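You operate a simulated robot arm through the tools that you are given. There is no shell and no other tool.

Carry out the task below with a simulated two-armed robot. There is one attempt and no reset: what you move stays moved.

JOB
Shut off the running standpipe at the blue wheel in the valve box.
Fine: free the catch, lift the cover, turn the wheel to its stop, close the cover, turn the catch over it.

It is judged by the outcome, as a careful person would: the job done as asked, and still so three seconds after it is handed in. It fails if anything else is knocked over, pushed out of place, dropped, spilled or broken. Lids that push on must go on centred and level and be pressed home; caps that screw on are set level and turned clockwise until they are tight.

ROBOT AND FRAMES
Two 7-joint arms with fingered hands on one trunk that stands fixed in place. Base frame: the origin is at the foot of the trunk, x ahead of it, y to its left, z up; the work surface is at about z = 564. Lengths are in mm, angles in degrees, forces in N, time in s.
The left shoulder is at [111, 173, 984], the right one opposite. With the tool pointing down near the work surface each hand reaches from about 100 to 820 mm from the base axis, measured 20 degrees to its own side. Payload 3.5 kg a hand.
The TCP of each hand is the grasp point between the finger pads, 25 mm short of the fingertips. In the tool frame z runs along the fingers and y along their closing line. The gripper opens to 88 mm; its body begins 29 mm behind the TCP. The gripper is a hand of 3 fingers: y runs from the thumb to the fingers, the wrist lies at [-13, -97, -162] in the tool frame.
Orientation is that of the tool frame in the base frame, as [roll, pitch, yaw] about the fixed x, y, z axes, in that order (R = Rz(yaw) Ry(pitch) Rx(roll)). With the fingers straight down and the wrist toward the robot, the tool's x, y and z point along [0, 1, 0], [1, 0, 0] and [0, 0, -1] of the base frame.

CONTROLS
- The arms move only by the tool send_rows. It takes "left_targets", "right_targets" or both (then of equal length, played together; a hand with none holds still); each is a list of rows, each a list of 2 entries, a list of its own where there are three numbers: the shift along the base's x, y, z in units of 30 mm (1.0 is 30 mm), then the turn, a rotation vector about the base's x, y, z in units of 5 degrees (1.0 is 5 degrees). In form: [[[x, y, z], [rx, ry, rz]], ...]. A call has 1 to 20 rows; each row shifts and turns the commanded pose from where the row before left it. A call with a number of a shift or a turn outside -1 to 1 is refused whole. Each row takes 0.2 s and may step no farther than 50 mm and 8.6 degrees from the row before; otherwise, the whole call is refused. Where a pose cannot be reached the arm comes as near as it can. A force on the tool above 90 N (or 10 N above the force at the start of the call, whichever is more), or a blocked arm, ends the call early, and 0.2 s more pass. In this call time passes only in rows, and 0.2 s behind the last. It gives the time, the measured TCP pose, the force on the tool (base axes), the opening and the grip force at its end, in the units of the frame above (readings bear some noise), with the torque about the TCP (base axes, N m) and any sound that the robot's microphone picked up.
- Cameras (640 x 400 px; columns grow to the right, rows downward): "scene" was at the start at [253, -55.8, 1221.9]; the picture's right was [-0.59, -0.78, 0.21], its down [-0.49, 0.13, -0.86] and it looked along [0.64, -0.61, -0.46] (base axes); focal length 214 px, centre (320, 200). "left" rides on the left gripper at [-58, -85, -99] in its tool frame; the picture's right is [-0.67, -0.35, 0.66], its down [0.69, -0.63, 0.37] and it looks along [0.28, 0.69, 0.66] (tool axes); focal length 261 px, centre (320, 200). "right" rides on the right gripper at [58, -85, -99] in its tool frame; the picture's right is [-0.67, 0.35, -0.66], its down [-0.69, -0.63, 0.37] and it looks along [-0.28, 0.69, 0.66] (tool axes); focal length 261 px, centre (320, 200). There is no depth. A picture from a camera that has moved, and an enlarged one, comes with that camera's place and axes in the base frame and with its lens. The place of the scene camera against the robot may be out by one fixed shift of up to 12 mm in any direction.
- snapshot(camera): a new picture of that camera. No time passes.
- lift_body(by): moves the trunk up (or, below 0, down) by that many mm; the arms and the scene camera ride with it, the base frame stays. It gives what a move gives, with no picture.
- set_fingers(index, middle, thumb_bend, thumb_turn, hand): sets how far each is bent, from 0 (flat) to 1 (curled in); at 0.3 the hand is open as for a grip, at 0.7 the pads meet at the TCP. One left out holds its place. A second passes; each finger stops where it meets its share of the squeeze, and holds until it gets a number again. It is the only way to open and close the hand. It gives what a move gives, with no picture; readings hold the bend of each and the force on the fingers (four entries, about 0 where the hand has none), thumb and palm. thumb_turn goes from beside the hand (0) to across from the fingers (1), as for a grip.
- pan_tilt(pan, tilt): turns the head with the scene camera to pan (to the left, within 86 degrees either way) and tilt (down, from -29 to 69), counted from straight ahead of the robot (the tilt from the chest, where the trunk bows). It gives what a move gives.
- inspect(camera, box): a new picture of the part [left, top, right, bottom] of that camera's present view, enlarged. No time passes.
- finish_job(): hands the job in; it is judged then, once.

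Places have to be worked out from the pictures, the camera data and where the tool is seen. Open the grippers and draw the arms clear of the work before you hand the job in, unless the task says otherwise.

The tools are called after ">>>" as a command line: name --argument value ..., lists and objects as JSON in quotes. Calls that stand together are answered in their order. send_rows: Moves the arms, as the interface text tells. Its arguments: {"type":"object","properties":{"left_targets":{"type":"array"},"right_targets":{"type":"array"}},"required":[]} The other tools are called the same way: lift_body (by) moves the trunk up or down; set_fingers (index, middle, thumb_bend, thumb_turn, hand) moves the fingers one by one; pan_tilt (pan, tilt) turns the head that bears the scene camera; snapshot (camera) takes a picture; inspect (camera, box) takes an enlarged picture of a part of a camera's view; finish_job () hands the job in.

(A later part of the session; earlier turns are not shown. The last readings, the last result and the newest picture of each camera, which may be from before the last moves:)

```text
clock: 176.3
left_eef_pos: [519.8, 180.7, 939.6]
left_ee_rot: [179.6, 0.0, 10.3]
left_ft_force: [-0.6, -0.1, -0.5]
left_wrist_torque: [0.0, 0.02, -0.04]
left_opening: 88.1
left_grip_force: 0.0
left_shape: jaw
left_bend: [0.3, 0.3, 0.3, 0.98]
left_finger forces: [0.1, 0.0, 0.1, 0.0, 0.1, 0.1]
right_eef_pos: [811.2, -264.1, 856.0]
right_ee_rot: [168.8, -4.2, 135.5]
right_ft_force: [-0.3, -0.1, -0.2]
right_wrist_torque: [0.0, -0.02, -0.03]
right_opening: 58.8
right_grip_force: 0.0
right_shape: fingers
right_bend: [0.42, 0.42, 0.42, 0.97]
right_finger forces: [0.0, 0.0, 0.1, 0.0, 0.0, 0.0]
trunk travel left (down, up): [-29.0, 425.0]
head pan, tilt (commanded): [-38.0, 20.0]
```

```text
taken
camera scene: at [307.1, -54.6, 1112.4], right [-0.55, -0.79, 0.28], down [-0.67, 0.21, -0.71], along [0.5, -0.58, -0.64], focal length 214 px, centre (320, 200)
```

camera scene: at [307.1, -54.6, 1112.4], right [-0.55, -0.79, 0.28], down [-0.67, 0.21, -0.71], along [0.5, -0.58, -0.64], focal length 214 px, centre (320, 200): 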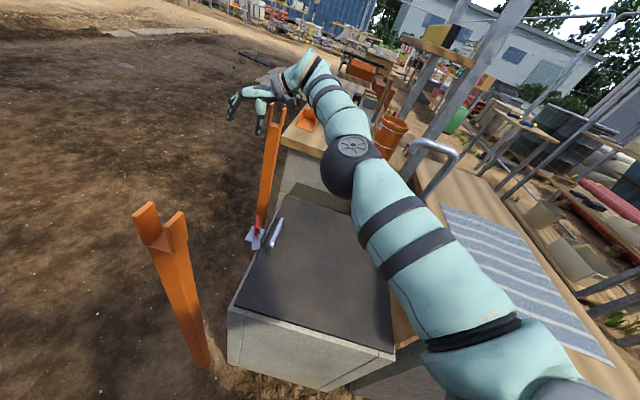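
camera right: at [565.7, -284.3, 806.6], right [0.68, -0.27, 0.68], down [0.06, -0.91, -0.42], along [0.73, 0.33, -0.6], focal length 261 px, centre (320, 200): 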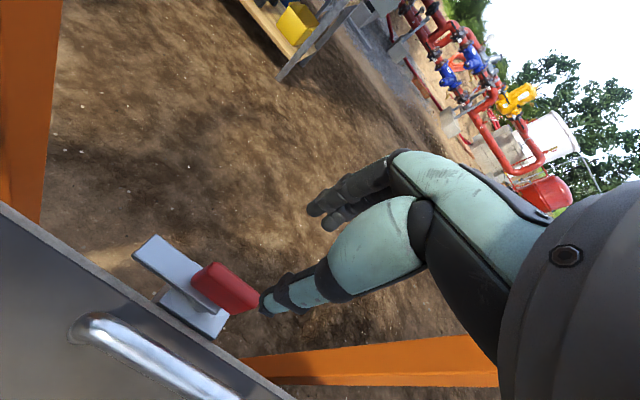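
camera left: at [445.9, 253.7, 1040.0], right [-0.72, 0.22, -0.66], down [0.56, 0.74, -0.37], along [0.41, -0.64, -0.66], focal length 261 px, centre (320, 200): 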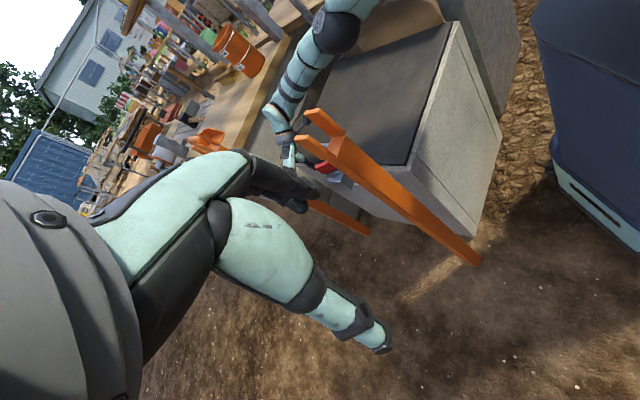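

The hand is now left of and level with the far post's top. A bit higher to clear everything, then I can reorient freely.

>>> send_rows --right_targets '[[[-0.6, 0.3, 1], [0, 0, 0]], [[-0.6, 0.3, 1], [0, 0, 0]], [[-0.6, 0.3, 1], [0, 0, 0]], [[-0.6, 0.3, 1], [0, 0, 0]], [[-0.6, 0.3, 1], [0, 0, 0]], [[-0.6, 0.3, 1], [0, 0, 0]]]'

>>> snapshot --camera "scene"

```text
clock: 177.7
left_eef_pos: [518.3, 179.9, 939.2]
left_ee_rot: [179.7, 0.0, 10.3]
left_ft_force: [-0.5, 0.6, -0.2]
left_wrist_torque: [0.01, 0.0, -0.03]
left_opening: 88.4
left_grip_force: 0.1
left_shape: jaw
left_bend: [0.3, 0.3, 0.3, 0.98]
left_finger forces: [0.0, 0.0, 0.0, 0.0, 0.0, 0.0]
right_eef_pos: [756.9, -222.6, 1055.8]
right_ee_rot: [168.8, -4.2, 135.4]
right_ft_force: [-0.6, -0.1, 0.2]
right_wrist_torque: [0.02, -0.02, 0.0]
right_opening: 58.8
right_grip_force: 0.0
right_shape: fingers
right_bend: [0.42, 0.42, 0.42, 0.97]
right_finger forces: [0.1, 0.0, 0.1, 0.0, 0.0, 0.0]
right hand out of reach, approached as far as the arm can: row 1, 2, 3, 4, 5, 6
trunk travel left (down, up): [-29.0, 425.0]
head pan, tilt (commanded): [-38.0, 20.0]
```

```text
taken
camera scene: at [306.2, -54.2, 1112.9], right [-0.55, -0.79, 0.28], down [-0.67, 0.21, -0.72], along [0.5, -0.58, -0.64], focal length 214 px, centre (320, 200)
```

scene: 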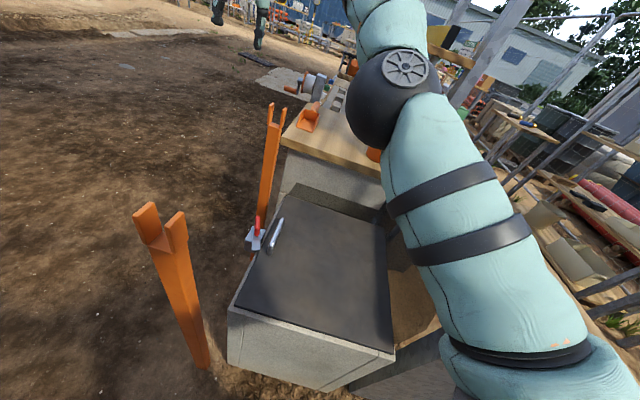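

Well above the posts now. I'll bring the yaw round to ~85, in line with the forearm, which unloads the wrist before bending the elbow.

>>> send_rows --right_targets '[[[-0.2, -0.1, 0.1], [0, 0, -1]], [[-0.2, -0.1, 0.1], [0, 0, -1]], [[-0.2, -0.1, 0.1], [0, 0, -1]], [[-0.2, -0.1, 0.1], [0, 0, -1]], [[-0.2, -0.1, 0], [0, 0, -1]], [[-0.2, -0.1, 0], [0, 0, -1]], [[-0.3, -0.1, 0], [0, 0, -1]], [[-0.3, -0.1, 0], [0, 0, -1]]]'

>>> snapshot --camera "scene"

```text
clock: 179.5
left_eef_pos: [519.4, 179.5, 939.8]
left_ee_rot: [179.7, 0.1, 10.3]
left_ft_force: [1.0, -0.3, -0.1]
left_wrist_torque: [0.01, -0.03, 0.0]
left_opening: 87.7
left_grip_force: 0.1
left_shape: jaw
left_bend: [0.3, 0.3, 0.3, 0.98]
left_finger forces: [0.0, 0.1, 0.0, 0.1, 0.0, 0.0]
right_eef_pos: [781.8, -261.0, 1112.8]
right_ee_rot: [168.8, -4.1, 95.5]
right_ft_force: [-0.7, -0.3, -0.2]
right_wrist_torque: [0.0, 0.01, 0.02]
right_opening: 58.8
right_grip_force: 0.0
right_shape: fingers
right_bend: [0.42, 0.42, 0.42, 0.97]
right_finger forces: [0.1, 0.0, 0.1, 0.0, 0.0, 0.1]
right hand out of reach, approached as far as the arm can: row 1, 2, 3, 4, 5, 6, 7, 8
trunk travel left (down, up): [-29.0, 425.0]
head pan, tilt (commanded): [-38.0, 20.0]
```

```text
taken
camera scene: at [307.1, -54.4, 1112.5], right [-0.55, -0.79, 0.28], down [-0.67, 0.21, -0.71], along [0.5, -0.58, -0.64], focal length 214 px, centre (320, 200)
```

scene: 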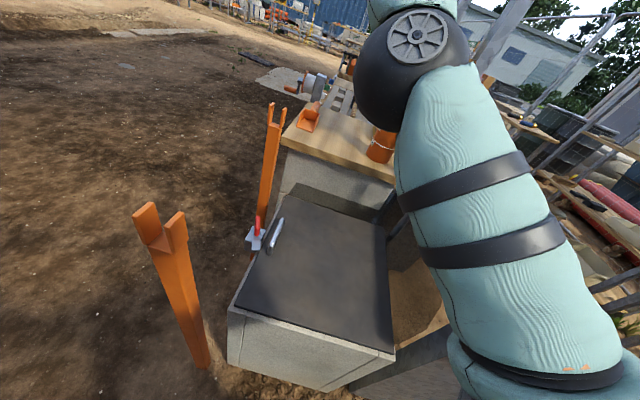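

>>> send_rows --right_targets '[[[-0.5, 0.05, -0.2], [0.1, -0.95, 0]], [[-0.5, 0.05, -0.2], [0.1, -0.95, 0]], [[-0.5, 0.05, -0.2], [0.1, -0.95, 0]], [[-0.5, 0.05, -0.2], [0.1, -0.95, 0]], [[-0.5, 0.05, -0.2], [0.1, -0.95, 0]], [[-0.5, 0.05, -0.2], [0.1, -0.95, 0]]]'

>>> snapshot --camera "scene"

```text
clock: 180.9
left_eef_pos: [518.8, 179.5, 941.0]
left_ee_rot: [179.7, 0.1, 10.3]
left_ft_force: [1.2, 0.3, 0.5]
left_wrist_torque: [-0.01, -0.01, -0.01]
left_opening: 87.8
left_grip_force: 0.1
left_shape: jaw
left_bend: [0.3, 0.3, 0.3, 0.98]
left_finger forces: [0.0, 0.0, 0.0, 0.0, 0.0, 0.1]
right_eef_pos: [840.2, -274.4, 1172.2]
right_ee_rot: [140.0, -3.9, 97.4]
right_ft_force: [1.3, 0.2, 0.3]
right_wrist_torque: [0.01, -0.03, 0.01]
right_opening: 58.9
right_grip_force: 0.1
right_shape: fingers
right_bend: [0.42, 0.42, 0.42, 0.97]
right_finger forces: [0.0, 0.0, 0.0, 0.0, 0.1, 0.1]
right hand out of reach, approached as far as the arm can: row 1, 2, 3, 4, 5, 6
trunk travel left (down, up): [-29.0, 425.0]
head pan, tilt (commanded): [-38.0, 20.0]
```

```text
taken
camera scene: at [307.3, -54.7, 1112.4], right [-0.55, -0.79, 0.28], down [-0.67, 0.21, -0.71], along [0.5, -0.58, -0.64], focal length 214 px, centre (320, 200)
```

scene: 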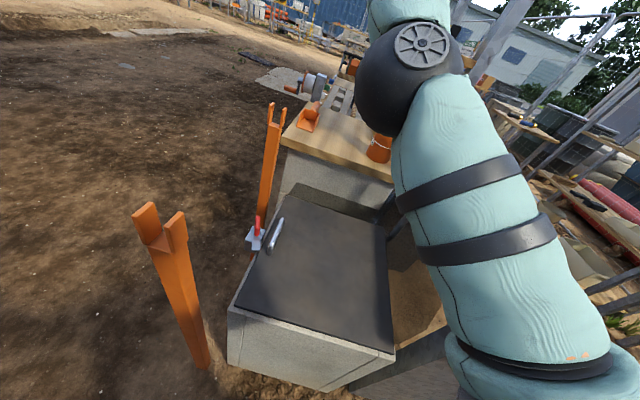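

The elbow can only flex one way (downward in this branch), which explains why rising kept it straight. Moving the hand down while tilting it back should start the bend, and I'm high above everything here.

>>> send_rows --right_targets '[[[-0.3, 0.1, -0.9], [-0.1, 0.95, 0]], [[-0.3, 0.1, -0.9], [-0.1, 0.95, 0]], [[-0.3, 0.1, -0.9], [-0.1, 0.95, 0]], [[-0.3, 0.1, -0.9], [-0.1, 0.95, 0]], [[-0.3, 0.1, -0.9], [-0.1, 0.95, 0]]]'

>>> snapshot --camera "scene"

```text
clock: 182.1
left_eef_pos: [520.2, 180.3, 939.4]
left_ee_rot: [179.6, 0.0, 10.3]
left_ft_force: [0.0, 0.8, 0.0]
left_wrist_torque: [0.01, -0.02, -0.02]
left_opening: 87.9
left_grip_force: 0.2
left_shape: jaw
left_bend: [0.3, 0.3, 0.3, 0.98]
left_finger forces: [0.0, 0.1, 0.1, 0.1, 0.0, 0.1]
right_eef_pos: [830.8, -263.4, 1055.3]
right_ee_rot: [164.1, -4.3, 95.8]
right_ft_force: [-0.2, -0.5, 0.0]
right_wrist_torque: [-0.02, -0.02, -0.04]
right_opening: 58.7
right_grip_force: 0.1
right_shape: fingers
right_bend: [0.42, 0.42, 0.42, 0.97]
right_finger forces: [0.0, 0.0, 0.0, 0.1, 0.1, 0.0]
right hand out of reach, approached as far as the arm can: row 1, 2, 3, 4, 5
trunk travel left (down, up): [-29.0, 425.0]
head pan, tilt (commanded): [-38.0, 20.0]
```

```text
taken
camera scene: at [307.5, -54.6, 1112.3], right [-0.55, -0.79, 0.28], down [-0.67, 0.21, -0.71], along [0.5, -0.58, -0.64], focal length 214 px, centre (320, 200)
```

scene: 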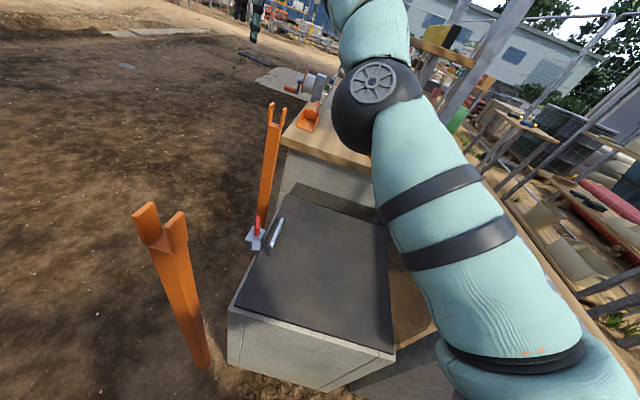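

Judging by the elbow's hinge cap, flexion would carry the hand down and to the left. I'll command exactly that direction, in open air left of the posts' line.

>>> send_rows --right_targets '[[[0, 0.7, -0.7], [0, 0, 0.5]], [[0, 0.7, -0.7], [0, 0, 0.5]], [[0, 0.7, -0.7], [0, 0, 0.5]], [[0, 0.7, -0.7], [0, 0, 0.5]], [[-0.2, 0.7, -0.5], [0, 0, 0.5]]]'

>>> snapshot --camera "scene"

```text
clock: 183.3
left_eef_pos: [520.5, 180.1, 939.6]
left_ee_rot: [179.7, 0.1, 10.3]
left_ft_force: [-0.4, 0.3, 0.4]
left_wrist_torque: [0.02, 0.0, 0.0]
left_opening: 88.1
left_grip_force: 0.1
left_shape: jaw
left_bend: [0.3, 0.3, 0.3, 0.98]
left_finger forces: [0.1, 0.1, 0.1, 0.0, 0.0, 0.0]
right_eef_pos: [857.5, -160.1, 968.5]
right_ee_rot: [164.0, -4.2, 108.3]
right_ft_force: [0.2, -0.2, 0.3]
right_wrist_torque: [0.03, 0.03, 0.0]
right_opening: 59.0
right_grip_force: 0.1
right_shape: fingers
right_bend: [0.42, 0.42, 0.42, 0.97]
right_finger forces: [0.0, 0.0, 0.0, 0.0, 0.0, 0.0]
right hand out of reach, approached as far as the arm can: row 1, 2, 3, 4, 5
trunk travel left (down, up): [-29.0, 425.0]
head pan, tilt (commanded): [-38.0, 20.0]
```

```text
taken
camera scene: at [307.3, -54.3, 1112.4], right [-0.55, -0.79, 0.28], down [-0.67, 0.21, -0.71], along [0.5, -0.58, -0.64], focal length 214 px, centre (320, 200)
```

scene: 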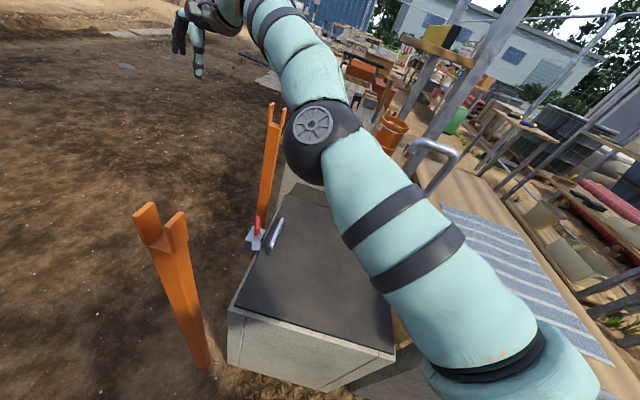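

>>> send_rows --right_targets '[[[-1, 0, 0], [0, 0, 0]], [[-1, 0, 0], [0, 0, 0]], [[-1, 0, 0], [0, 0, 0]]]'

```text
clock: 184.1
left_eef_pos: [519.6, 179.8, 938.9]
left_ee_rot: [179.8, 0.1, 10.3]
left_ft_force: [-0.2, -0.4, 0.1]
left_wrist_torque: [-0.02, -0.01, 0.01]
left_opening: 88.1
left_grip_force: 0.1
left_shape: jaw
left_bend: [0.3, 0.3, 0.3, 0.98]
left_finger forces: [0.0, 0.0, 0.1, 0.0, 0.0, 0.1]
right_eef_pos: [773.7, -164.2, 970.3]
right_ee_rot: [164.0, -4.4, 108.6]
right_ft_force: [0.0, -1.1, 0.0]
right_wrist_torque: [0.01, -0.03, 0.0]
right_opening: 58.8
right_grip_force: 0.0
right_shape: fingers
right_bend: [0.42, 0.42, 0.42, 0.97]
right_finger forces: [0.1, 0.1, 0.0, 0.0, 0.1, 0.0]
right hand out of reach, approached as far as the arm can: row 1, 3
trunk travel left (down, up): [-29.0, 425.0]
head pan, tilt (commanded): [-38.0, 20.0]
```

Pure backward motion works now: it came in 84 mm. Continuing to draw the arm in.

>>> send_rows --right_targets '[[[-1, -0.1, 0], [0, 0, 0]], [[-1, -0.1, 0], [0, 0, 0]], [[-1, -0.1, 0], [0, 0, 0]], [[-1, -0.1, 0], [0, 0, 0]], [[-1, -0.1, 0], [0, 0, 0]], [[-1, -0.1, 0], [0, 0, 0]]]'

>>> snapshot --camera "scene"

```text
clock: 185.5
left_eef_pos: [519.9, 179.6, 939.9]
left_ee_rot: [179.7, 0.1, 10.3]
left_ft_force: [0.8, -0.1, 0.1]
left_wrist_torque: [-0.01, -0.01, -0.01]
left_opening: 88.0
left_grip_force: 0.0
left_shape: jaw
left_bend: [0.3, 0.3, 0.3, 0.98]
left_finger forces: [0.0, 0.0, 0.0, 0.0, 0.0, 0.0]
right_eef_pos: [740.6, -213.9, 994.7]
right_ee_rot: [164.0, -4.3, 108.7]
right_ft_force: [0.9, 0.5, 0.1]
right_wrist_torque: [0.0, -0.03, -0.01]
right_opening: 59.0
right_grip_force: 0.0
right_shape: fingers
right_bend: [0.42, 0.42, 0.42, 0.97]
right_finger forces: [0.0, 0.0, 0.0, 0.0, 0.1, 0.1]
right hand out of reach, approached as far as the arm can: row 1, 2, 3, 4, 5, 6
trunk travel left (down, up): [-29.0, 425.0]
head pan, tilt (commanded): [-38.0, 20.0]
```

```text
taken
camera scene: at [307.2, -54.8, 1112.4], right [-0.55, -0.79, 0.28], down [-0.67, 0.21, -0.71], along [0.5, -0.58, -0.64], focal length 214 px, centre (320, 200)
```

scene: 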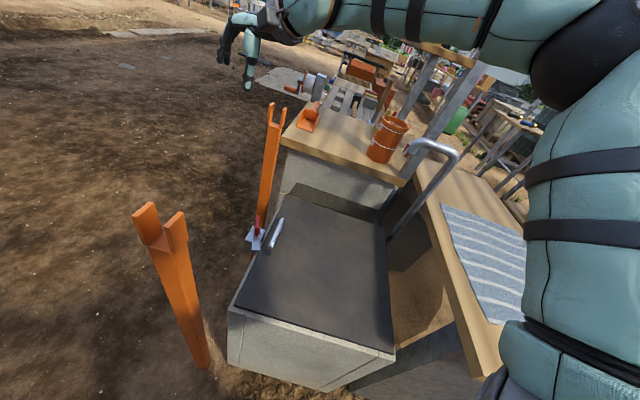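

Out of the straight-arm trap: the elbow is properly bent again. I'll repeat the manoeuvre that worked before: raise the trunk, turn the hand inward, and let the elbow drop.

>>> lift_body --by 240

>>> snapshot --camera "scene"

```text
clock: 188.0
left_eef_pos: [520.6, 179.9, 1179.0]
left_ee_rot: [179.7, 0.1, 10.3]
left_ft_force: [0.3, 0.3, -0.6]
left_wrist_torque: [0.01, -0.01, -0.01]
left_opening: 87.9
left_grip_force: 0.1
left_shape: jaw
left_bend: [0.3, 0.3, 0.3, 0.98]
left_finger forces: [0.1, 0.0, 0.0, 0.1, 0.0, 0.0]
right_eef_pos: [741.1, -212.2, 1234.4]
right_ee_rot: [164.0, -4.2, 108.3]
right_ft_force: [-0.9, -0.5, 0.1]
right_wrist_torque: [-0.01, 0.01, 0.0]
right_opening: 59.0
right_grip_force: 0.0
right_shape: fingers
right_bend: [0.42, 0.42, 0.42, 0.97]
right_finger forces: [0.0, 0.0, 0.0, 0.0, 0.1, 0.0]
trunk travel left (down, up): [-269.0, 185.0]
head pan, tilt (commanded): [-38.0, 20.0]
```

```text
taken
camera scene: at [116.2, -54.7, 1444.8], right [-0.61, -0.79, 0.06], down [-0.36, 0.21, -0.91], along [0.71, -0.58, -0.41], focal length 214 px, centre (320, 200)
```

scene: 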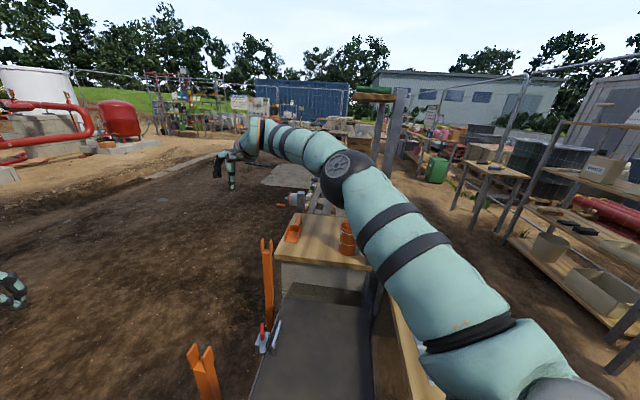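

The shoulder moved back with the lift, so the arm is stretched again. Drawing the hand straight back.

>>> send_rows --right_targets '[[[-1, 0, 0], [0, 0, 0]], [[-1, 0, 0], [0, 0, 0]], [[-1, 0, 0], [0, 0, 0]], [[-1, 0, 0], [0, 0, 0]], [[-1, 0, 0], [0, 0, 0]], [[-1, 0, 0], [0, 0, 0]]]'

>>> snapshot --camera "scene"

```text
clock: 189.4
left_eef_pos: [519.3, 178.0, 1179.6]
left_ee_rot: [179.8, 0.1, 10.3]
left_ft_force: [-0.6, 0.9, -0.1]
left_wrist_torque: [0.0, -0.01, -0.01]
left_opening: 87.7
left_grip_force: 0.1
left_shape: jaw
left_bend: [0.3, 0.3, 0.3, 0.98]
left_finger forces: [0.1, 0.0, 0.1, 0.1, 0.0, 0.0]
right_eef_pos: [601.5, -234.3, 1248.0]
right_ee_rot: [164.1, -4.4, 108.9]
right_ft_force: [0.3, 0.3, 0.1]
right_wrist_torque: [0.01, -0.02, 0.01]
right_opening: 59.2
right_grip_force: 0.0
right_shape: fingers
right_bend: [0.42, 0.42, 0.42, 0.97]
right_finger forces: [0.1, 0.0, 0.0, 0.0, 0.0, 0.0]
right hand out of reach, approached as far as the arm can: row 5, 6
trunk travel left (down, up): [-269.0, 185.0]
head pan, tilt (commanded): [-38.0, 20.0]
```

```text
taken
camera scene: at [115.5, -55.1, 1444.8], right [-0.61, -0.79, 0.06], down [-0.35, 0.21, -0.91], along [0.71, -0.58, -0.41], focal length 214 px, centre (320, 200)
```

scene: 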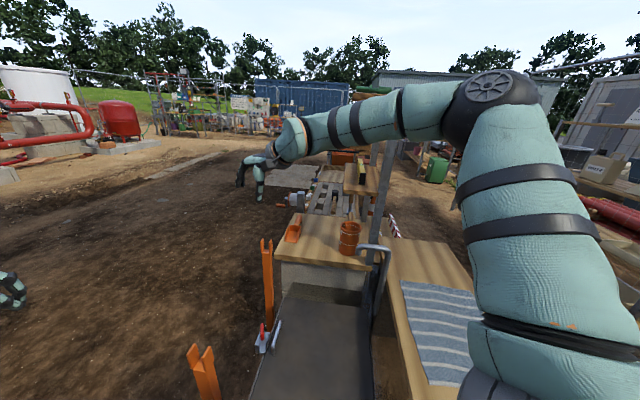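

Bent again at (601, -234, 1248). I'll now blend toward the pose that worked: yaw ~148, tilt ~37, drawn in and slightly lower.

>>> send_rows --right_targets '[[[-0.57, 0.05, -0.2], [0.2, -0.38, 0.78]], [[-0.57, 0.05, -0.2], [0.2, -0.38, 0.78]], [[-0.57, 0.05, -0.26], [0.24, -0.36, 0.78]], [[-0.57, 0.05, -0.26], [0.26, -0.34, 0.78]], [[-0.57, 0.05, -0.26], [0.28, -0.32, 0.78]], [[-0.57, 0.05, -0.26], [0.3, -0.28, 0.78]], [[-0.57, 0.05, -0.26], [0.32, -0.26, 0.78]], [[-0.57, 0.05, -0.26], [0.34, -0.24, 0.78]], [[-0.57, 0.05, -0.3], [0.35, -0.22, 0.78]], [[-0.57, 0.05, -0.3], [0.36, -0.2, 0.78]]]'

>>> snapshot --camera "scene"

```text
clock: 191.6
left_eef_pos: [519.8, 178.5, 1181.2]
left_ee_rot: [179.7, 0.1, 10.3]
left_ft_force: [0.0, 0.4, 0.2]
left_wrist_torque: [-0.01, 0.0, 0.02]
left_opening: 88.0
left_grip_force: 0.0
left_shape: jaw
left_bend: [0.3, 0.3, 0.3, 0.98]
left_finger forces: [0.0, 0.0, 0.0, 0.1, 0.0, 0.1]
right_eef_pos: [431.1, -220.0, 1169.5]
right_ee_rot: [142.7, -6.1, 149.2]
right_ft_force: [-0.7, 0.2, 0.1]
right_wrist_torque: [0.01, 0.01, 0.01]
right_opening: 59.1
right_grip_force: 0.1
right_shape: fingers
right_bend: [0.42, 0.42, 0.42, 0.97]
right_finger forces: [0.1, 0.1, 0.0, 0.0, 0.0, 0.0]
trunk travel left (down, up): [-269.0, 185.0]
head pan, tilt (commanded): [-38.0, 20.0]
```

```text
taken
camera scene: at [115.4, -55.1, 1444.9], right [-0.61, -0.79, 0.06], down [-0.35, 0.21, -0.91], along [0.71, -0.58, -0.41], focal length 214 px, centre (320, 200)
```

scene: 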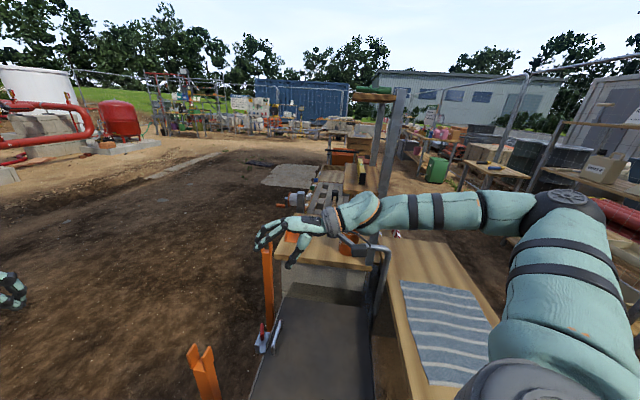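

Exactly at the intended pose. Lowering gradually so the elbow drops as before.

>>> send_rows --right_targets '[[[0, 0.1, -0.6], [0.2, -0.12, 0]], [[0.1, 0.1, -0.6], [0.2, -0.12, 0]], [[0.1, 0.1, -0.6], [0.2, -0.12, 0]], [[0.1, 0.1, -0.6], [0.2, -0.12, 0]], [[0.1, 0.1, -0.6], [0.2, -0.12, 0]], [[0, 0, -0.5], [0, 0, 0]]]'

>>> pan_tilt --pan -45 --tilt 45

>>> snapshot --camera "scene"

```text
clock: 193.0
left_eef_pos: [519.8, 180.4, 1179.1]
left_ee_rot: [179.7, 0.1, 10.4]
left_ft_force: [0.2, 0.7, -0.3]
left_wrist_torque: [0.0, -0.02, -0.01]
left_opening: 87.9
left_grip_force: 0.1
left_shape: jaw
left_bend: [0.3, 0.3, 0.3, 0.98]
left_finger forces: [0.0, 0.1, 0.1, 0.1, 0.1, 0.0]
right_eef_pos: [444.0, -206.2, 1063.7]
right_ee_rot: [136.9, -6.1, 149.9]
right_ft_force: [0.8, 0.6, -0.5]
right_wrist_torque: [0.04, -0.01, -0.01]
right_opening: 58.9
right_grip_force: 0.0
right_shape: fingers
right_bend: [0.42, 0.42, 0.42, 0.97]
right_finger forces: [0.0, 0.0, 0.0, 0.0, 0.0, 0.0]
trunk travel left (down, up): [-269.0, 185.0]
head pan, tilt (commanded): [-38.0, 20.0]
```

```text
clock: 193.9
left_eef_pos: [519.0, 179.8, 1179.8]
left_ee_rot: [179.7, 0.0, 10.4]
left_ft_force: [0.5, 0.5, 0.7]
left_wrist_torque: [0.03, -0.01, 0.03]
left_opening: 88.1
left_grip_force: 0.0
left_shape: jaw
left_bend: [0.3, 0.3, 0.3, 0.98]
left_finger forces: [0.0, 0.0, 0.1, 0.0, 0.0, 0.0]
right_eef_pos: [443.3, -204.3, 1064.5]
right_ee_rot: [137.0, -6.1, 149.7]
right_ft_force: [0.5, 0.0, -0.1]
right_wrist_torque: [0.04, 0.03, -0.03]
right_opening: 58.9
right_grip_force: 0.1
right_shape: fingers
right_bend: [0.42, 0.42, 0.42, 0.97]
right_finger forces: [0.0, 0.0, 0.0, 0.0, 0.0, 0.0]
trunk travel left (down, up): [-269.0, 185.0]
head pan, tilt (commanded): [-45.0, 45.0]
```

```text
taken
camera scene: at [96.4, -54.9, 1407.9], right [-0.7, -0.71, 0.07], down [-0.56, 0.5, -0.66], along [0.43, -0.5, -0.75], focal length 214 px, centre (320, 200)
```

scene: 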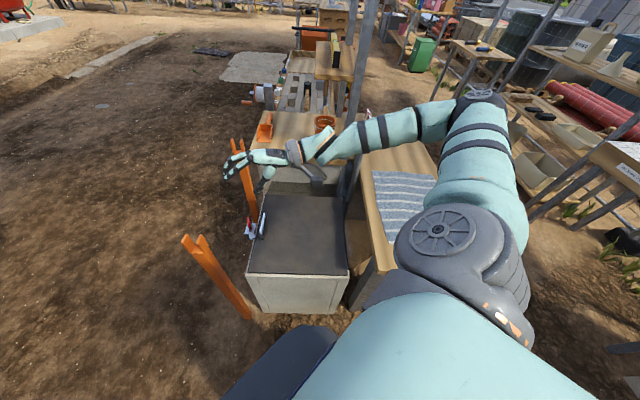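

The elbow is still high this time. More forward tilt along the hand's direction is what dropped it before, so I'll add that slowly while lowering.

>>> send_rows --right_targets '[[[0.1, 0.1, -0.4], [0.52, -0.3, 0]], [[0.1, 0.1, -0.4], [0.52, -0.3, 0]], [[0.1, 0.1, -0.4], [0.52, -0.3, 0]], [[0.1, 0.1, -0.4], [0.52, -0.3, 0]], [[0.1, 0.1, -0.4], [0.52, -0.3, 0]], [[0.1, 0.1, -0.4], [0.52, -0.3, 0]]]'

>>> snapshot --camera "scene"

```text
clock: 195.3
left_eef_pos: [519.9, 180.3, 1179.9]
left_ee_rot: [179.7, 0.0, 10.3]
left_ft_force: [0.1, 0.2, 0.5]
left_wrist_torque: [-0.02, 0.0, 0.01]
left_opening: 87.8
left_grip_force: 0.0
left_shape: jaw
left_bend: [0.3, 0.3, 0.3, 0.98]
left_finger forces: [0.0, 0.0, 0.0, 0.0, 0.0, 0.0]
right_eef_pos: [461.7, -187.5, 992.8]
right_ee_rot: [118.8, -5.9, 151.7]
right_ft_force: [0.6, 0.4, -0.4]
right_wrist_torque: [0.05, 0.03, -0.04]
right_opening: 59.2
right_grip_force: 0.1
right_shape: fingers
right_bend: [0.42, 0.42, 0.42, 0.97]
right_finger forces: [0.0, 0.0, 0.0, 0.1, 0.1, 0.0]
trunk travel left (down, up): [-269.0, 185.0]
head pan, tilt (commanded): [-45.0, 45.0]
```

```text
taken
camera scene: at [96.6, -55.0, 1407.8], right [-0.7, -0.71, 0.07], down [-0.56, 0.5, -0.66], along [0.43, -0.5, -0.75], focal length 214 px, centre (320, 200)
```

scene: 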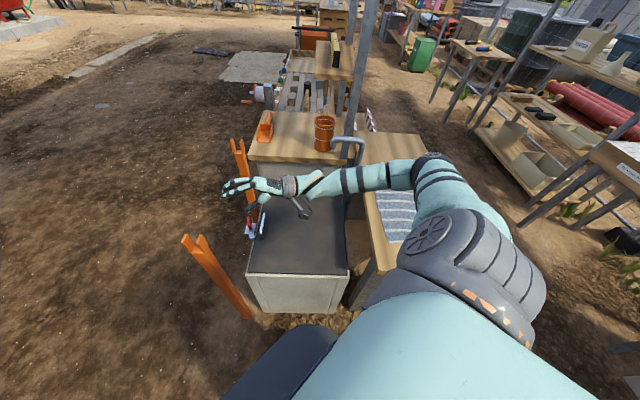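

The elbow has come down to shoulder level with no complaints. Now I'll yaw slowly clockwise with the wrist roughly in place.

>>> send_rows --right_targets '[[[0.2, -0.29, -0.1], [0, 0, -0.7]], [[0.2, -0.29, -0.1], [0, 0, -0.7]], [[0.22, -0.29, -0.1], [0, 0, -0.7]], [[0.22, -0.29, -0.1], [0, 0, -0.7]], [[0.25, -0.28, -0.1], [0, 0, -0.7]], [[0.25, -0.28, -0.1], [0, 0, -0.7]]]'

>>> snapshot --camera "scene"

```text
clock: 196.7
left_eef_pos: [518.6, 180.3, 1180.5]
left_ee_rot: [179.7, 0.1, 10.3]
left_ft_force: [0.2, 0.4, -0.9]
left_wrist_torque: [0.01, 0.03, 0.02]
left_opening: 88.1
left_grip_force: 0.1
left_shape: jaw
left_bend: [0.3, 0.3, 0.3, 0.98]
left_finger forces: [0.0, 0.0, 0.0, 0.1, 0.1, 0.0]
right_eef_pos: [501.1, -238.2, 975.0]
right_ee_rot: [118.9, -5.8, 130.6]
right_ft_force: [-0.6, -0.2, 0.3]
right_wrist_torque: [0.03, 0.0, 0.05]
right_opening: 58.9
right_grip_force: 0.0
right_shape: fingers
right_bend: [0.42, 0.42, 0.42, 0.97]
right_finger forces: [0.0, 0.0, 0.0, 0.0, 0.0, 0.1]
trunk travel left (down, up): [-269.0, 185.0]
head pan, tilt (commanded): [-45.0, 45.0]
```

```text
taken
camera scene: at [96.3, -54.9, 1407.8], right [-0.7, -0.71, 0.07], down [-0.56, 0.5, -0.66], along [0.43, -0.5, -0.75], focal length 214 px, centre (320, 200)
```

scene: 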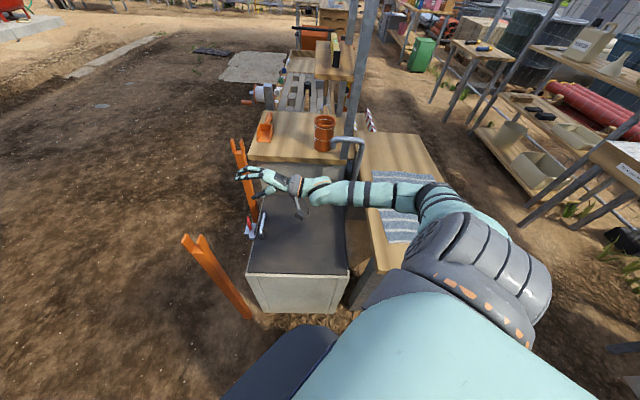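

>>> send_rows --right_targets '[[[0.25, -0.22, 0], [0, 0, -0.7]], [[0.25, -0.22, 0], [0, 0, -0.7]], [[0.22, -0.24, 0], [0, 0, -0.7]], [[0.22, -0.24, 0], [0, 0, -0.7]], [[0.18, -0.26, 0], [0, 0, -0.7]], [[0.18, -0.26, 0], [0, 0, -0.7]], [[0.14, -0.26, 0], [0, 0, -0.7]], [[0.14, -0.26, 0], [0, 0, -0.7]], [[0.1, -0.26, 0], [0, 0, -0.7]], [[0.1, -0.26, 0], [0, 0, -0.7]]]'

>>> snapshot --camera "scene"

```text
clock: 198.9
left_eef_pos: [518.7, 180.3, 1179.2]
left_ee_rot: [179.7, 0.1, 10.2]
left_ft_force: [-0.7, -0.6, 0.0]
left_wrist_torque: [0.0, 0.0, -0.02]
left_opening: 87.7
left_grip_force: 0.1
left_shape: jaw
left_bend: [0.3, 0.3, 0.3, 0.98]
left_finger forces: [0.0, 0.0, 0.1, 0.0, 0.0, 0.0]
right_eef_pos: [556.0, -312.4, 974.2]
right_ee_rot: [118.9, -5.9, 95.6]
right_ft_force: [-0.2, -0.1, -1.1]
right_wrist_torque: [0.0, -0.01, 0.03]
right_opening: 58.8
right_grip_force: 0.1
right_shape: fingers
right_bend: [0.42, 0.42, 0.42, 0.97]
right_finger forces: [0.0, 0.1, 0.0, 0.1, 0.1, 0.0]
trunk travel left (down, up): [-269.0, 185.0]
head pan, tilt (commanded): [-45.0, 45.0]
```

```text
taken
camera scene: at [96.4, -54.5, 1407.8], right [-0.7, -0.71, 0.07], down [-0.56, 0.5, -0.66], along [0.43, -0.5, -0.75], focal length 214 px, centre (320, 200)
```

scene: 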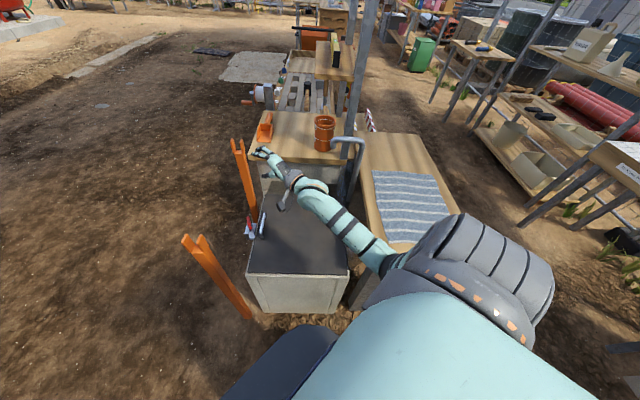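

The elbow-low posture is restored at (556, -312, 974). Lowering the trunk back down; the hand will ride to z≈794 above the cover.

>>> lift_body --by -180

>>> snapshot --camera "scene"

```text
clock: 200.9
left_eef_pos: [518.5, 178.6, 999.3]
left_ee_rot: [179.7, -0.1, 10.3]
left_ft_force: [-0.3, 0.8, -0.3]
left_wrist_torque: [0.02, 0.0, -0.01]
left_opening: 88.1
left_grip_force: 0.1
left_shape: jaw
left_bend: [0.3, 0.3, 0.3, 0.98]
left_finger forces: [0.0, 0.0, 0.0, 0.0, 0.1, 0.0]
right_eef_pos: [554.6, -312.8, 793.8]
right_ee_rot: [118.8, -5.8, 95.6]
right_ft_force: [0.3, 0.4, 0.0]
right_wrist_torque: [-0.05, 0.02, -0.02]
right_opening: 58.9
right_grip_force: 0.1
right_shape: fingers
right_bend: [0.42, 0.42, 0.42, 0.97]
right_finger forces: [0.0, 0.1, 0.0, 0.0, 0.0, 0.1]
trunk travel left (down, up): [-89.0, 365.0]
head pan, tilt (commanded): [-45.0, 45.0]
```

```text
taken
camera scene: at [220.6, -54.8, 1179.5], right [-0.66, -0.71, 0.24], down [-0.71, 0.5, -0.49], along [0.23, -0.5, -0.84], focal length 214 px, centre (320, 200)
```

scene: 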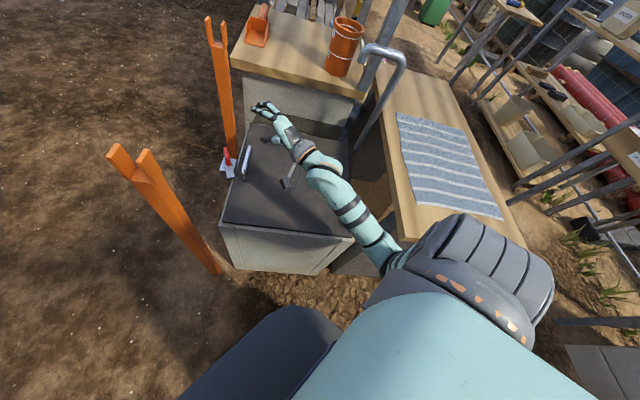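

Back in the good posture at low trunk. I'll move over the catch, levelling the hand to ~20° tilt and yaw ~70 on the way.

>>> send_rows --right_targets '[[[0.378, 0.169, -0.247], [-0.007, 0.836, -0.447]], [[0.378, 0.169, -0.247], [-0.007, 0.836, -0.447]], [[0.378, 0.169, -0.247], [-0.007, 0.836, -0.447]], [[0.378, 0.169, -0.247], [-0.007, 0.836, -0.447]], [[0.378, 0.169, -0.247], [-0.007, 0.836, -0.447]], [[0.378, 0.169, -0.247], [-0.007, 0.836, -0.447]], [[0.378, 0.169, -0.247], [-0.007, 0.836, -0.447]], [[0.378, 0.169, -0.247], [-0.007, 0.836, -0.447]], [[0.378, 0.169, -0.247], [-0.007, 0.836, -0.447]], [[0.378, 0.169, -0.247], [-0.007, 0.836, -0.447]]]'

>>> snapshot --camera "right"

>>> snapshot --camera "scene"

```text
clock: 203.1
left_eef_pos: [518.8, 180.0, 998.9]
left_ee_rot: [179.7, 0.2, 10.3]
left_ft_force: [-0.2, 0.3, -0.3]
left_wrist_torque: [0.0, 0.0, 0.01]
left_opening: 88.0
left_grip_force: 0.2
left_shape: jaw
left_bend: [0.3, 0.3, 0.3, 0.98]
left_finger forces: [0.0, 0.0, 0.0, 0.2, 0.0, 0.1]
right_eef_pos: [667.8, -262.0, 719.5]
right_ee_rot: [160.2, 0.0, 70.2]
right_ft_force: [-0.4, -0.2, -0.1]
right_wrist_torque: [0.02, 0.04, 0.0]
right_opening: 59.1
right_grip_force: 0.1
right_shape: fingers
right_bend: [0.42, 0.42, 0.42, 0.97]
right_finger forces: [0.1, 0.1, 0.0, 0.0, 0.1, 0.0]
trunk travel left (down, up): [-89.0, 365.0]
head pan, tilt (commanded): [-45.0, 45.0]
```

```text
taken
camera right: at [581.2, -168.5, 785.1], right [-0.13, -0.67, 0.73], down [-0.67, -0.48, -0.56], along [0.73, -0.57, -0.39], focal length 261 px, centre (320, 200)
```

right: 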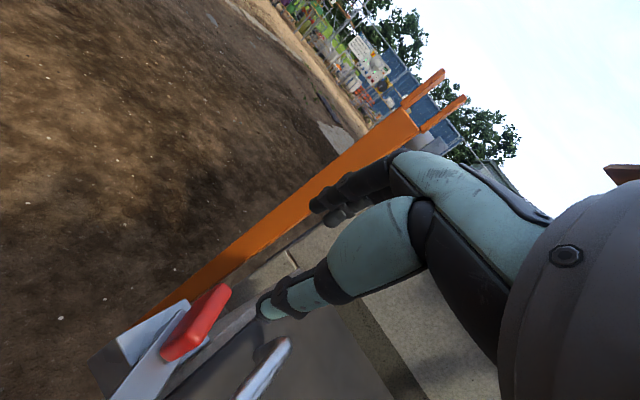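

```text
taken
camera scene: at [221.6, -54.5, 1179.1], right [-0.66, -0.71, 0.24], down [-0.71, 0.5, -0.49], along [0.23, -0.5, -0.84], focal length 214 px, centre (320, 200)
```

scene: 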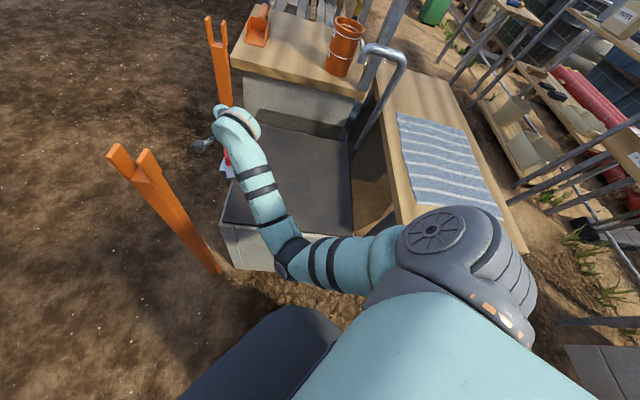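

In place above the catch. I'll finish levelling and turn clockwise to yaw ~5, as reached earlier.

>>> send_rows --right_targets '[[[0.05, 0.03, 0], [0.342, 0.94, 0]], [[0.05, 0.03, 0], [0.342, 0.94, 0]], [[0.05, 0.03, 0], [0.342, 0.94, 0]], [[0, 0, 0], [0, 0, -1]], [[0, 0, 0], [0, 0, -1]], [[0, 0, 0], [0, 0, -1]], [[0, 0, 0], [0, 0, -1]], [[0, 0, 0], [0, 0, -1]], [[0, 0, 0], [0, 0, -1]], [[0, 0, 0], [0, 0, -1]], [[0, 0, 0], [0, 0, -1]]]'

>>> snapshot --camera "right"

>>> snapshot --camera "scene"

```text
clock: 205.5
left_eef_pos: [519.4, 179.7, 999.1]
left_ee_rot: [179.7, 0.1, 10.4]
left_ft_force: [-0.2, 0.7, 0.2]
left_wrist_torque: [0.01, -0.01, 0.03]
left_opening: 88.2
left_grip_force: 0.0
left_shape: jaw
left_bend: [0.3, 0.3, 0.3, 0.98]
left_finger forces: [0.0, 0.0, 0.0, 0.1, 0.1, 0.0]
right_eef_pos: [672.5, -257.8, 721.0]
right_ee_rot: [174.9, 0.0, 30.0]
right_ft_force: [0.5, 0.3, -0.4]
right_wrist_torque: [0.01, 0.01, 0.03]
right_opening: 59.1
right_grip_force: 0.1
right_shape: fingers
right_bend: [0.42, 0.42, 0.42, 0.97]
right_finger forces: [0.1, 0.1, 0.0, 0.0, 0.0, 0.1]
trunk travel left (down, up): [-89.0, 365.0]
head pan, tilt (commanded): [-45.0, 45.0]
```

```text
taken
camera right: at [675.9, -149.6, 812.6], right [-0.44, -0.59, 0.68], down [-0.89, 0.17, -0.42], along [0.13, -0.79, -0.6], focal length 261 px, centre (320, 200)
```

right: 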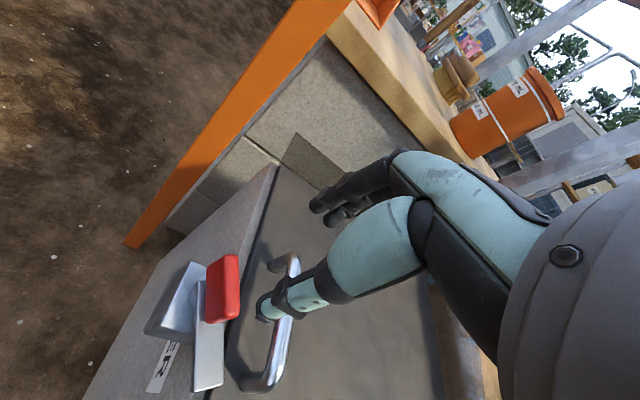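

```text
taken
camera scene: at [221.3, -54.6, 1179.2], right [-0.66, -0.71, 0.24], down [-0.71, 0.5, -0.49], along [0.23, -0.5, -0.84], focal length 214 px, centre (320, 200)
```

scene: 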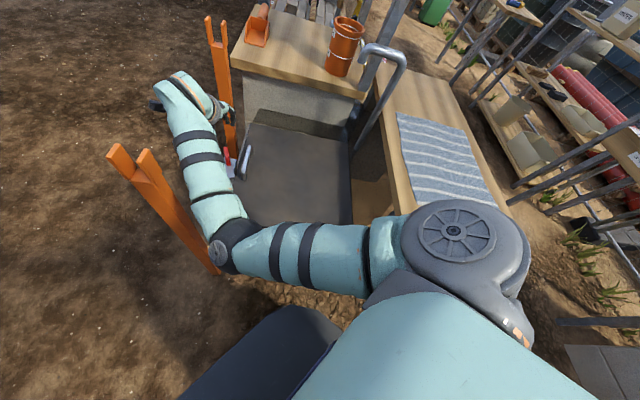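

Clearance between forearm and near post is again ~30 mm. The tab's axis measures 157° (≡ -23°), so I'll go on to yaw ~5, the pose used before, and then descend.

>>> send_rows --right_targets '[[[0, 0, 0], [0, 0, -1]], [[0, 0, 0], [0, 0, -1]], [[0, 0, 0], [0, 0, -1]], [[0, 0, 0], [0, 0, -1]], [[0, 0, 0], [0, 0, -1]]]'

>>> snapshot --camera "scene"

>>> inspect --camera "right" --box '[120, 200, 340, 400]'

```text
clock: 206.7
left_eef_pos: [519.0, 178.9, 998.8]
left_ee_rot: [179.7, 0.0, 10.3]
left_ft_force: [0.2, 0.2, 0.6]
left_wrist_torque: [0.01, 0.02, 0.02]
left_opening: 88.0
left_grip_force: 0.1
left_shape: jaw
left_bend: [0.3, 0.3, 0.3, 0.98]
left_finger forces: [0.1, 0.0, 0.1, 0.0, 0.0, 0.0]
right_eef_pos: [672.3, -258.3, 720.2]
right_ee_rot: [175.1, -0.2, 4.9]
right_ft_force: [-1.3, -0.5, -0.2]
right_wrist_torque: [0.02, -0.01, 0.01]
right_opening: 58.9
right_grip_force: 0.1
right_shape: fingers
right_bend: [0.42, 0.42, 0.42, 0.97]
right_finger forces: [0.1, 0.0, 0.0, 0.0, 0.0, 0.0]
trunk travel left (down, up): [-89.0, 365.0]
head pan, tilt (commanded): [-45.0, 45.0]
```

```text
taken
camera scene: at [221.4, -54.7, 1179.2], right [-0.66, -0.71, 0.24], down [-0.71, 0.5, -0.49], along [0.23, -0.5, -0.84], focal length 214 px, centre (320, 200)
```

scene: 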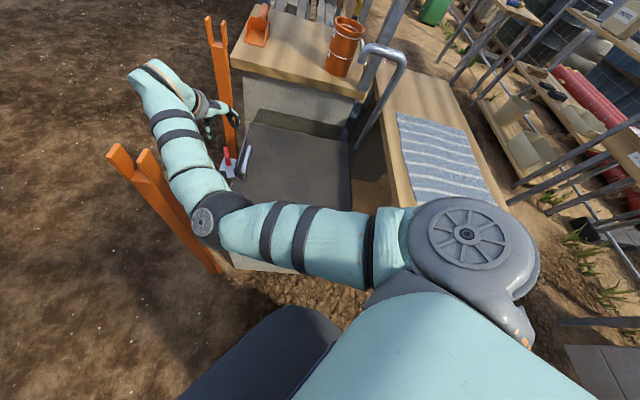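

```text
2.00 times, centred on (230, 300) of right
camera zoom: at [722.0, -161.1, 812.2], right [-0.64, -0.35, 0.68], down [-0.73, 0.53, -0.42], along [-0.22, -0.77, -0.6], focal length 521 px, centre (500, 0)
```

zoom: 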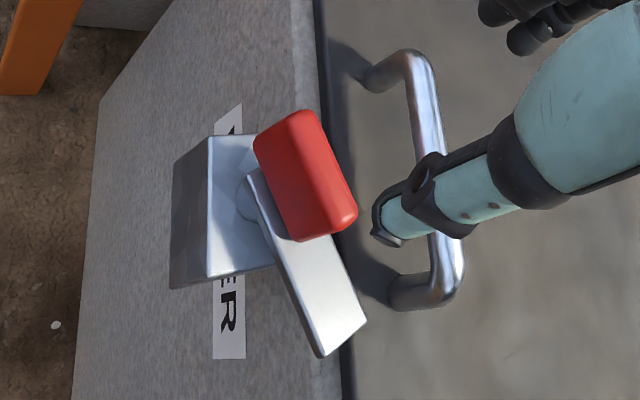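

The forearm is very near the near post's fork at this height. I'll check the gap with the left camera before moving.

>>> inspect --camera "left" --box '[280, 60, 480, 260]'

>>> inspect --camera "scene" --box '[90, 60, 270, 260]'

```text
2.00 times, centred on (380, 160) of left
camera zoom: at [447.5, 253.8, 1098.6], right [-0.72, 0.22, -0.66], down [0.56, 0.74, -0.37], along [0.4, -0.64, -0.66], focal length 521 px, centre (200, 280)
```

zoom: 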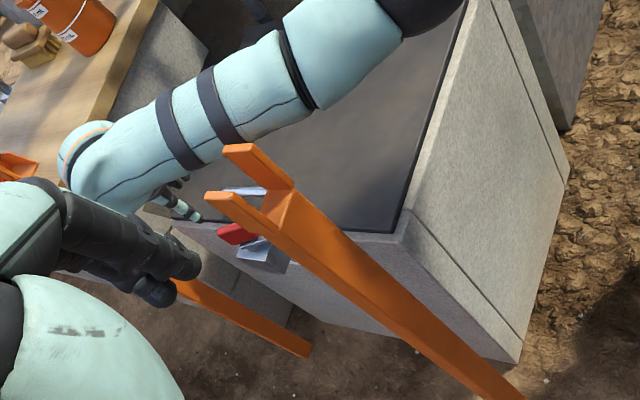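

```text
2.00 times, centred on (180, 160) of scene
camera zoom: at [221.4, -54.7, 1179.2], right [-0.66, -0.71, 0.24], down [-0.71, 0.5, -0.49], along [0.23, -0.5, -0.84], focal length 429 px, centre (600, 280)
```

zoom: 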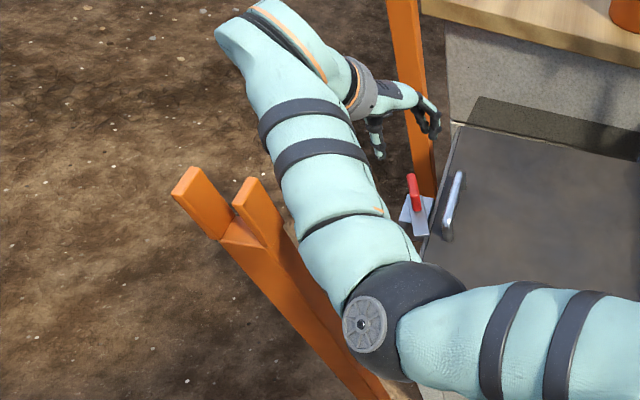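

The gap to the fork is about 12 mm and widens lower down (it was ~30 mm at grip height earlier). I'll descend straight down in small steps.

>>> send_rows --right_targets '[[[0, 0, -0.5], [0, 0, 0]], [[0, 0, -0.6], [0, 0, 0]], [[0, 0, -0.7], [0, 0, 0]], [[0, 0, -0.7], [0, 0, 0]]]'

>>> inspect --camera "scene" --box '[90, 60, 270, 260]'

>>> inspect --camera "right" --box '[140, 140, 420, 400]'

```text
clock: 207.7
left_eef_pos: [520.0, 180.8, 999.1]
left_ee_rot: [179.7, 0.2, 10.3]
left_ft_force: [0.2, 0.8, 0.5]
left_wrist_torque: [0.01, 0.0, -0.03]
left_opening: 88.1
left_grip_force: 0.1
left_shape: jaw
left_bend: [0.3, 0.3, 0.3, 0.98]
left_finger forces: [0.0, 0.1, 0.0, 0.0, 0.0, 0.1]
right_eef_pos: [671.4, -258.7, 645.3]
right_ee_rot: [175.1, 0.0, 5.2]
right_ft_force: [0.0, 0.2, -0.3]
right_wrist_torque: [-0.04, 0.01, 0.02]
right_opening: 59.2
right_grip_force: 0.2
right_shape: fingers
right_bend: [0.42, 0.42, 0.42, 0.97]
right_finger forces: [0.0, 0.1, 0.0, 0.0, 0.1, 0.1]
trunk travel left (down, up): [-89.0, 365.0]
head pan, tilt (commanded): [-45.0, 45.0]
```

```text
2.00 times, centred on (180, 160) of scene
camera zoom: at [221.6, -54.9, 1179.1], right [-0.66, -0.71, 0.24], down [-0.71, 0.5, -0.49], along [0.23, -0.5, -0.84], focal length 429 px, centre (600, 280)
```

zoom: 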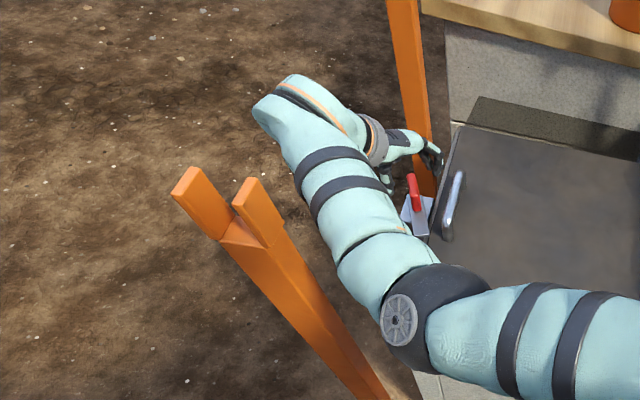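

```text
1.54 times, centred on (280, 270) of right
camera zoom: at [722.1, -160.7, 737.1], right [-0.64, -0.35, 0.68], down [-0.74, 0.53, -0.42], along [-0.22, -0.77, -0.6], focal length 401 px, centre (382, 92)
```

zoom: 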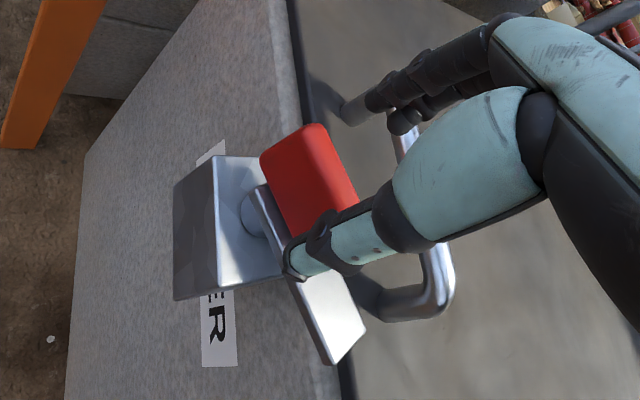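

The forearm has good clearance now and the tab sits between the digits at a ~28° skew. Lowering to grip height and squeezing, which should itself nudge the tab counter-clockwise.

>>> send_rows --right_targets '[[[0.03, 0.03, -0.5], [0, 0, 0]], [[0, 0, -0.53], [0, 0, 0]]]'

>>> set_fingers --hand "right" --index 0.9 --middle 0.9 --thumb_bend 0.9

>>> inspect --camera "right" --box '[140, 140, 420, 400]'

```text
clock: 208.3
left_eef_pos: [519.5, 180.8, 1000.1]
left_ee_rot: [179.6, 0.1, 10.4]
left_ft_force: [0.6, -0.5, 0.1]
left_wrist_torque: [-0.01, -0.01, -0.01]
left_opening: 87.9
left_grip_force: 0.2
left_shape: jaw
left_bend: [0.3, 0.3, 0.3, 0.98]
left_finger forces: [0.0, 0.0, 0.0, 0.1, 0.0, 0.0]
right_eef_pos: [674.4, -258.4, 613.4]
right_ee_rot: [175.1, -0.1, 5.1]
right_ft_force: [0.7, 0.1, -0.7]
right_wrist_torque: [0.03, -0.02, -0.01]
right_opening: 59.0
right_grip_force: 0.1
right_shape: fingers
right_bend: [0.42, 0.42, 0.42, 0.97]
right_finger forces: [0.1, 0.0, 0.0, 0.0, 0.1, 0.0]
trunk travel left (down, up): [-89.0, 365.0]
head pan, tilt (commanded): [-45.0, 45.0]
```

```text
clock: 209.3
left_eef_pos: [520.2, 178.5, 999.6]
left_ee_rot: [179.7, 0.1, 10.4]
left_ft_force: [-0.7, 0.5, 0.2]
left_wrist_torque: [-0.01, -0.01, 0.0]
left_opening: 88.0
left_grip_force: 0.1
left_shape: jaw
left_bend: [0.3, 0.3, 0.3, 0.98]
left_finger forces: [0.0, 0.0, 0.0, 0.0, 0.0, 0.1]
right_eef_pos: [673.3, -257.7, 612.1]
right_ee_rot: [175.2, 0.1, 5.2]
right_ft_force: [-11.1, -6.1, -10.2]
right_wrist_torque: [-0.11, 0.22, -0.05]
right_opening: 8.8
right_grip_force: 24.1
right_shape: fingers
right_bend: [0.71, 0.73, 0.7, 0.99]
right_finger forces: [14.9, 15.2, 0.1, 0.0, 19.4, 0.0]
trunk travel left (down, up): [-89.0, 365.0]
head pan, tilt (commanded): [-45.0, 45.0]
```

```text
1.54 times, centred on (280, 270) of right
camera zoom: at [722.4, -160.9, 705.2], right [-0.64, -0.35, 0.68], down [-0.74, 0.53, -0.42], along [-0.22, -0.77, -0.6], focal length 401 px, centre (382, 92)
```

zoom: 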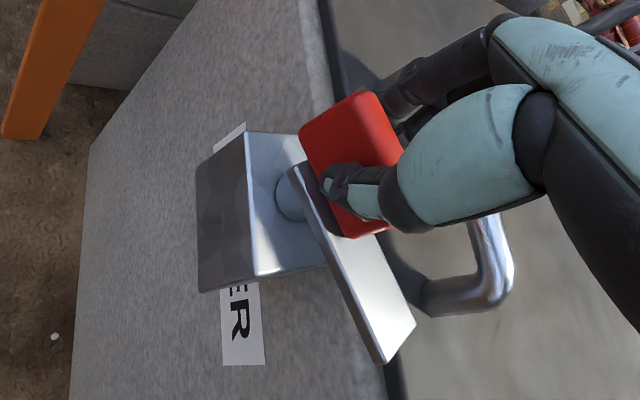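

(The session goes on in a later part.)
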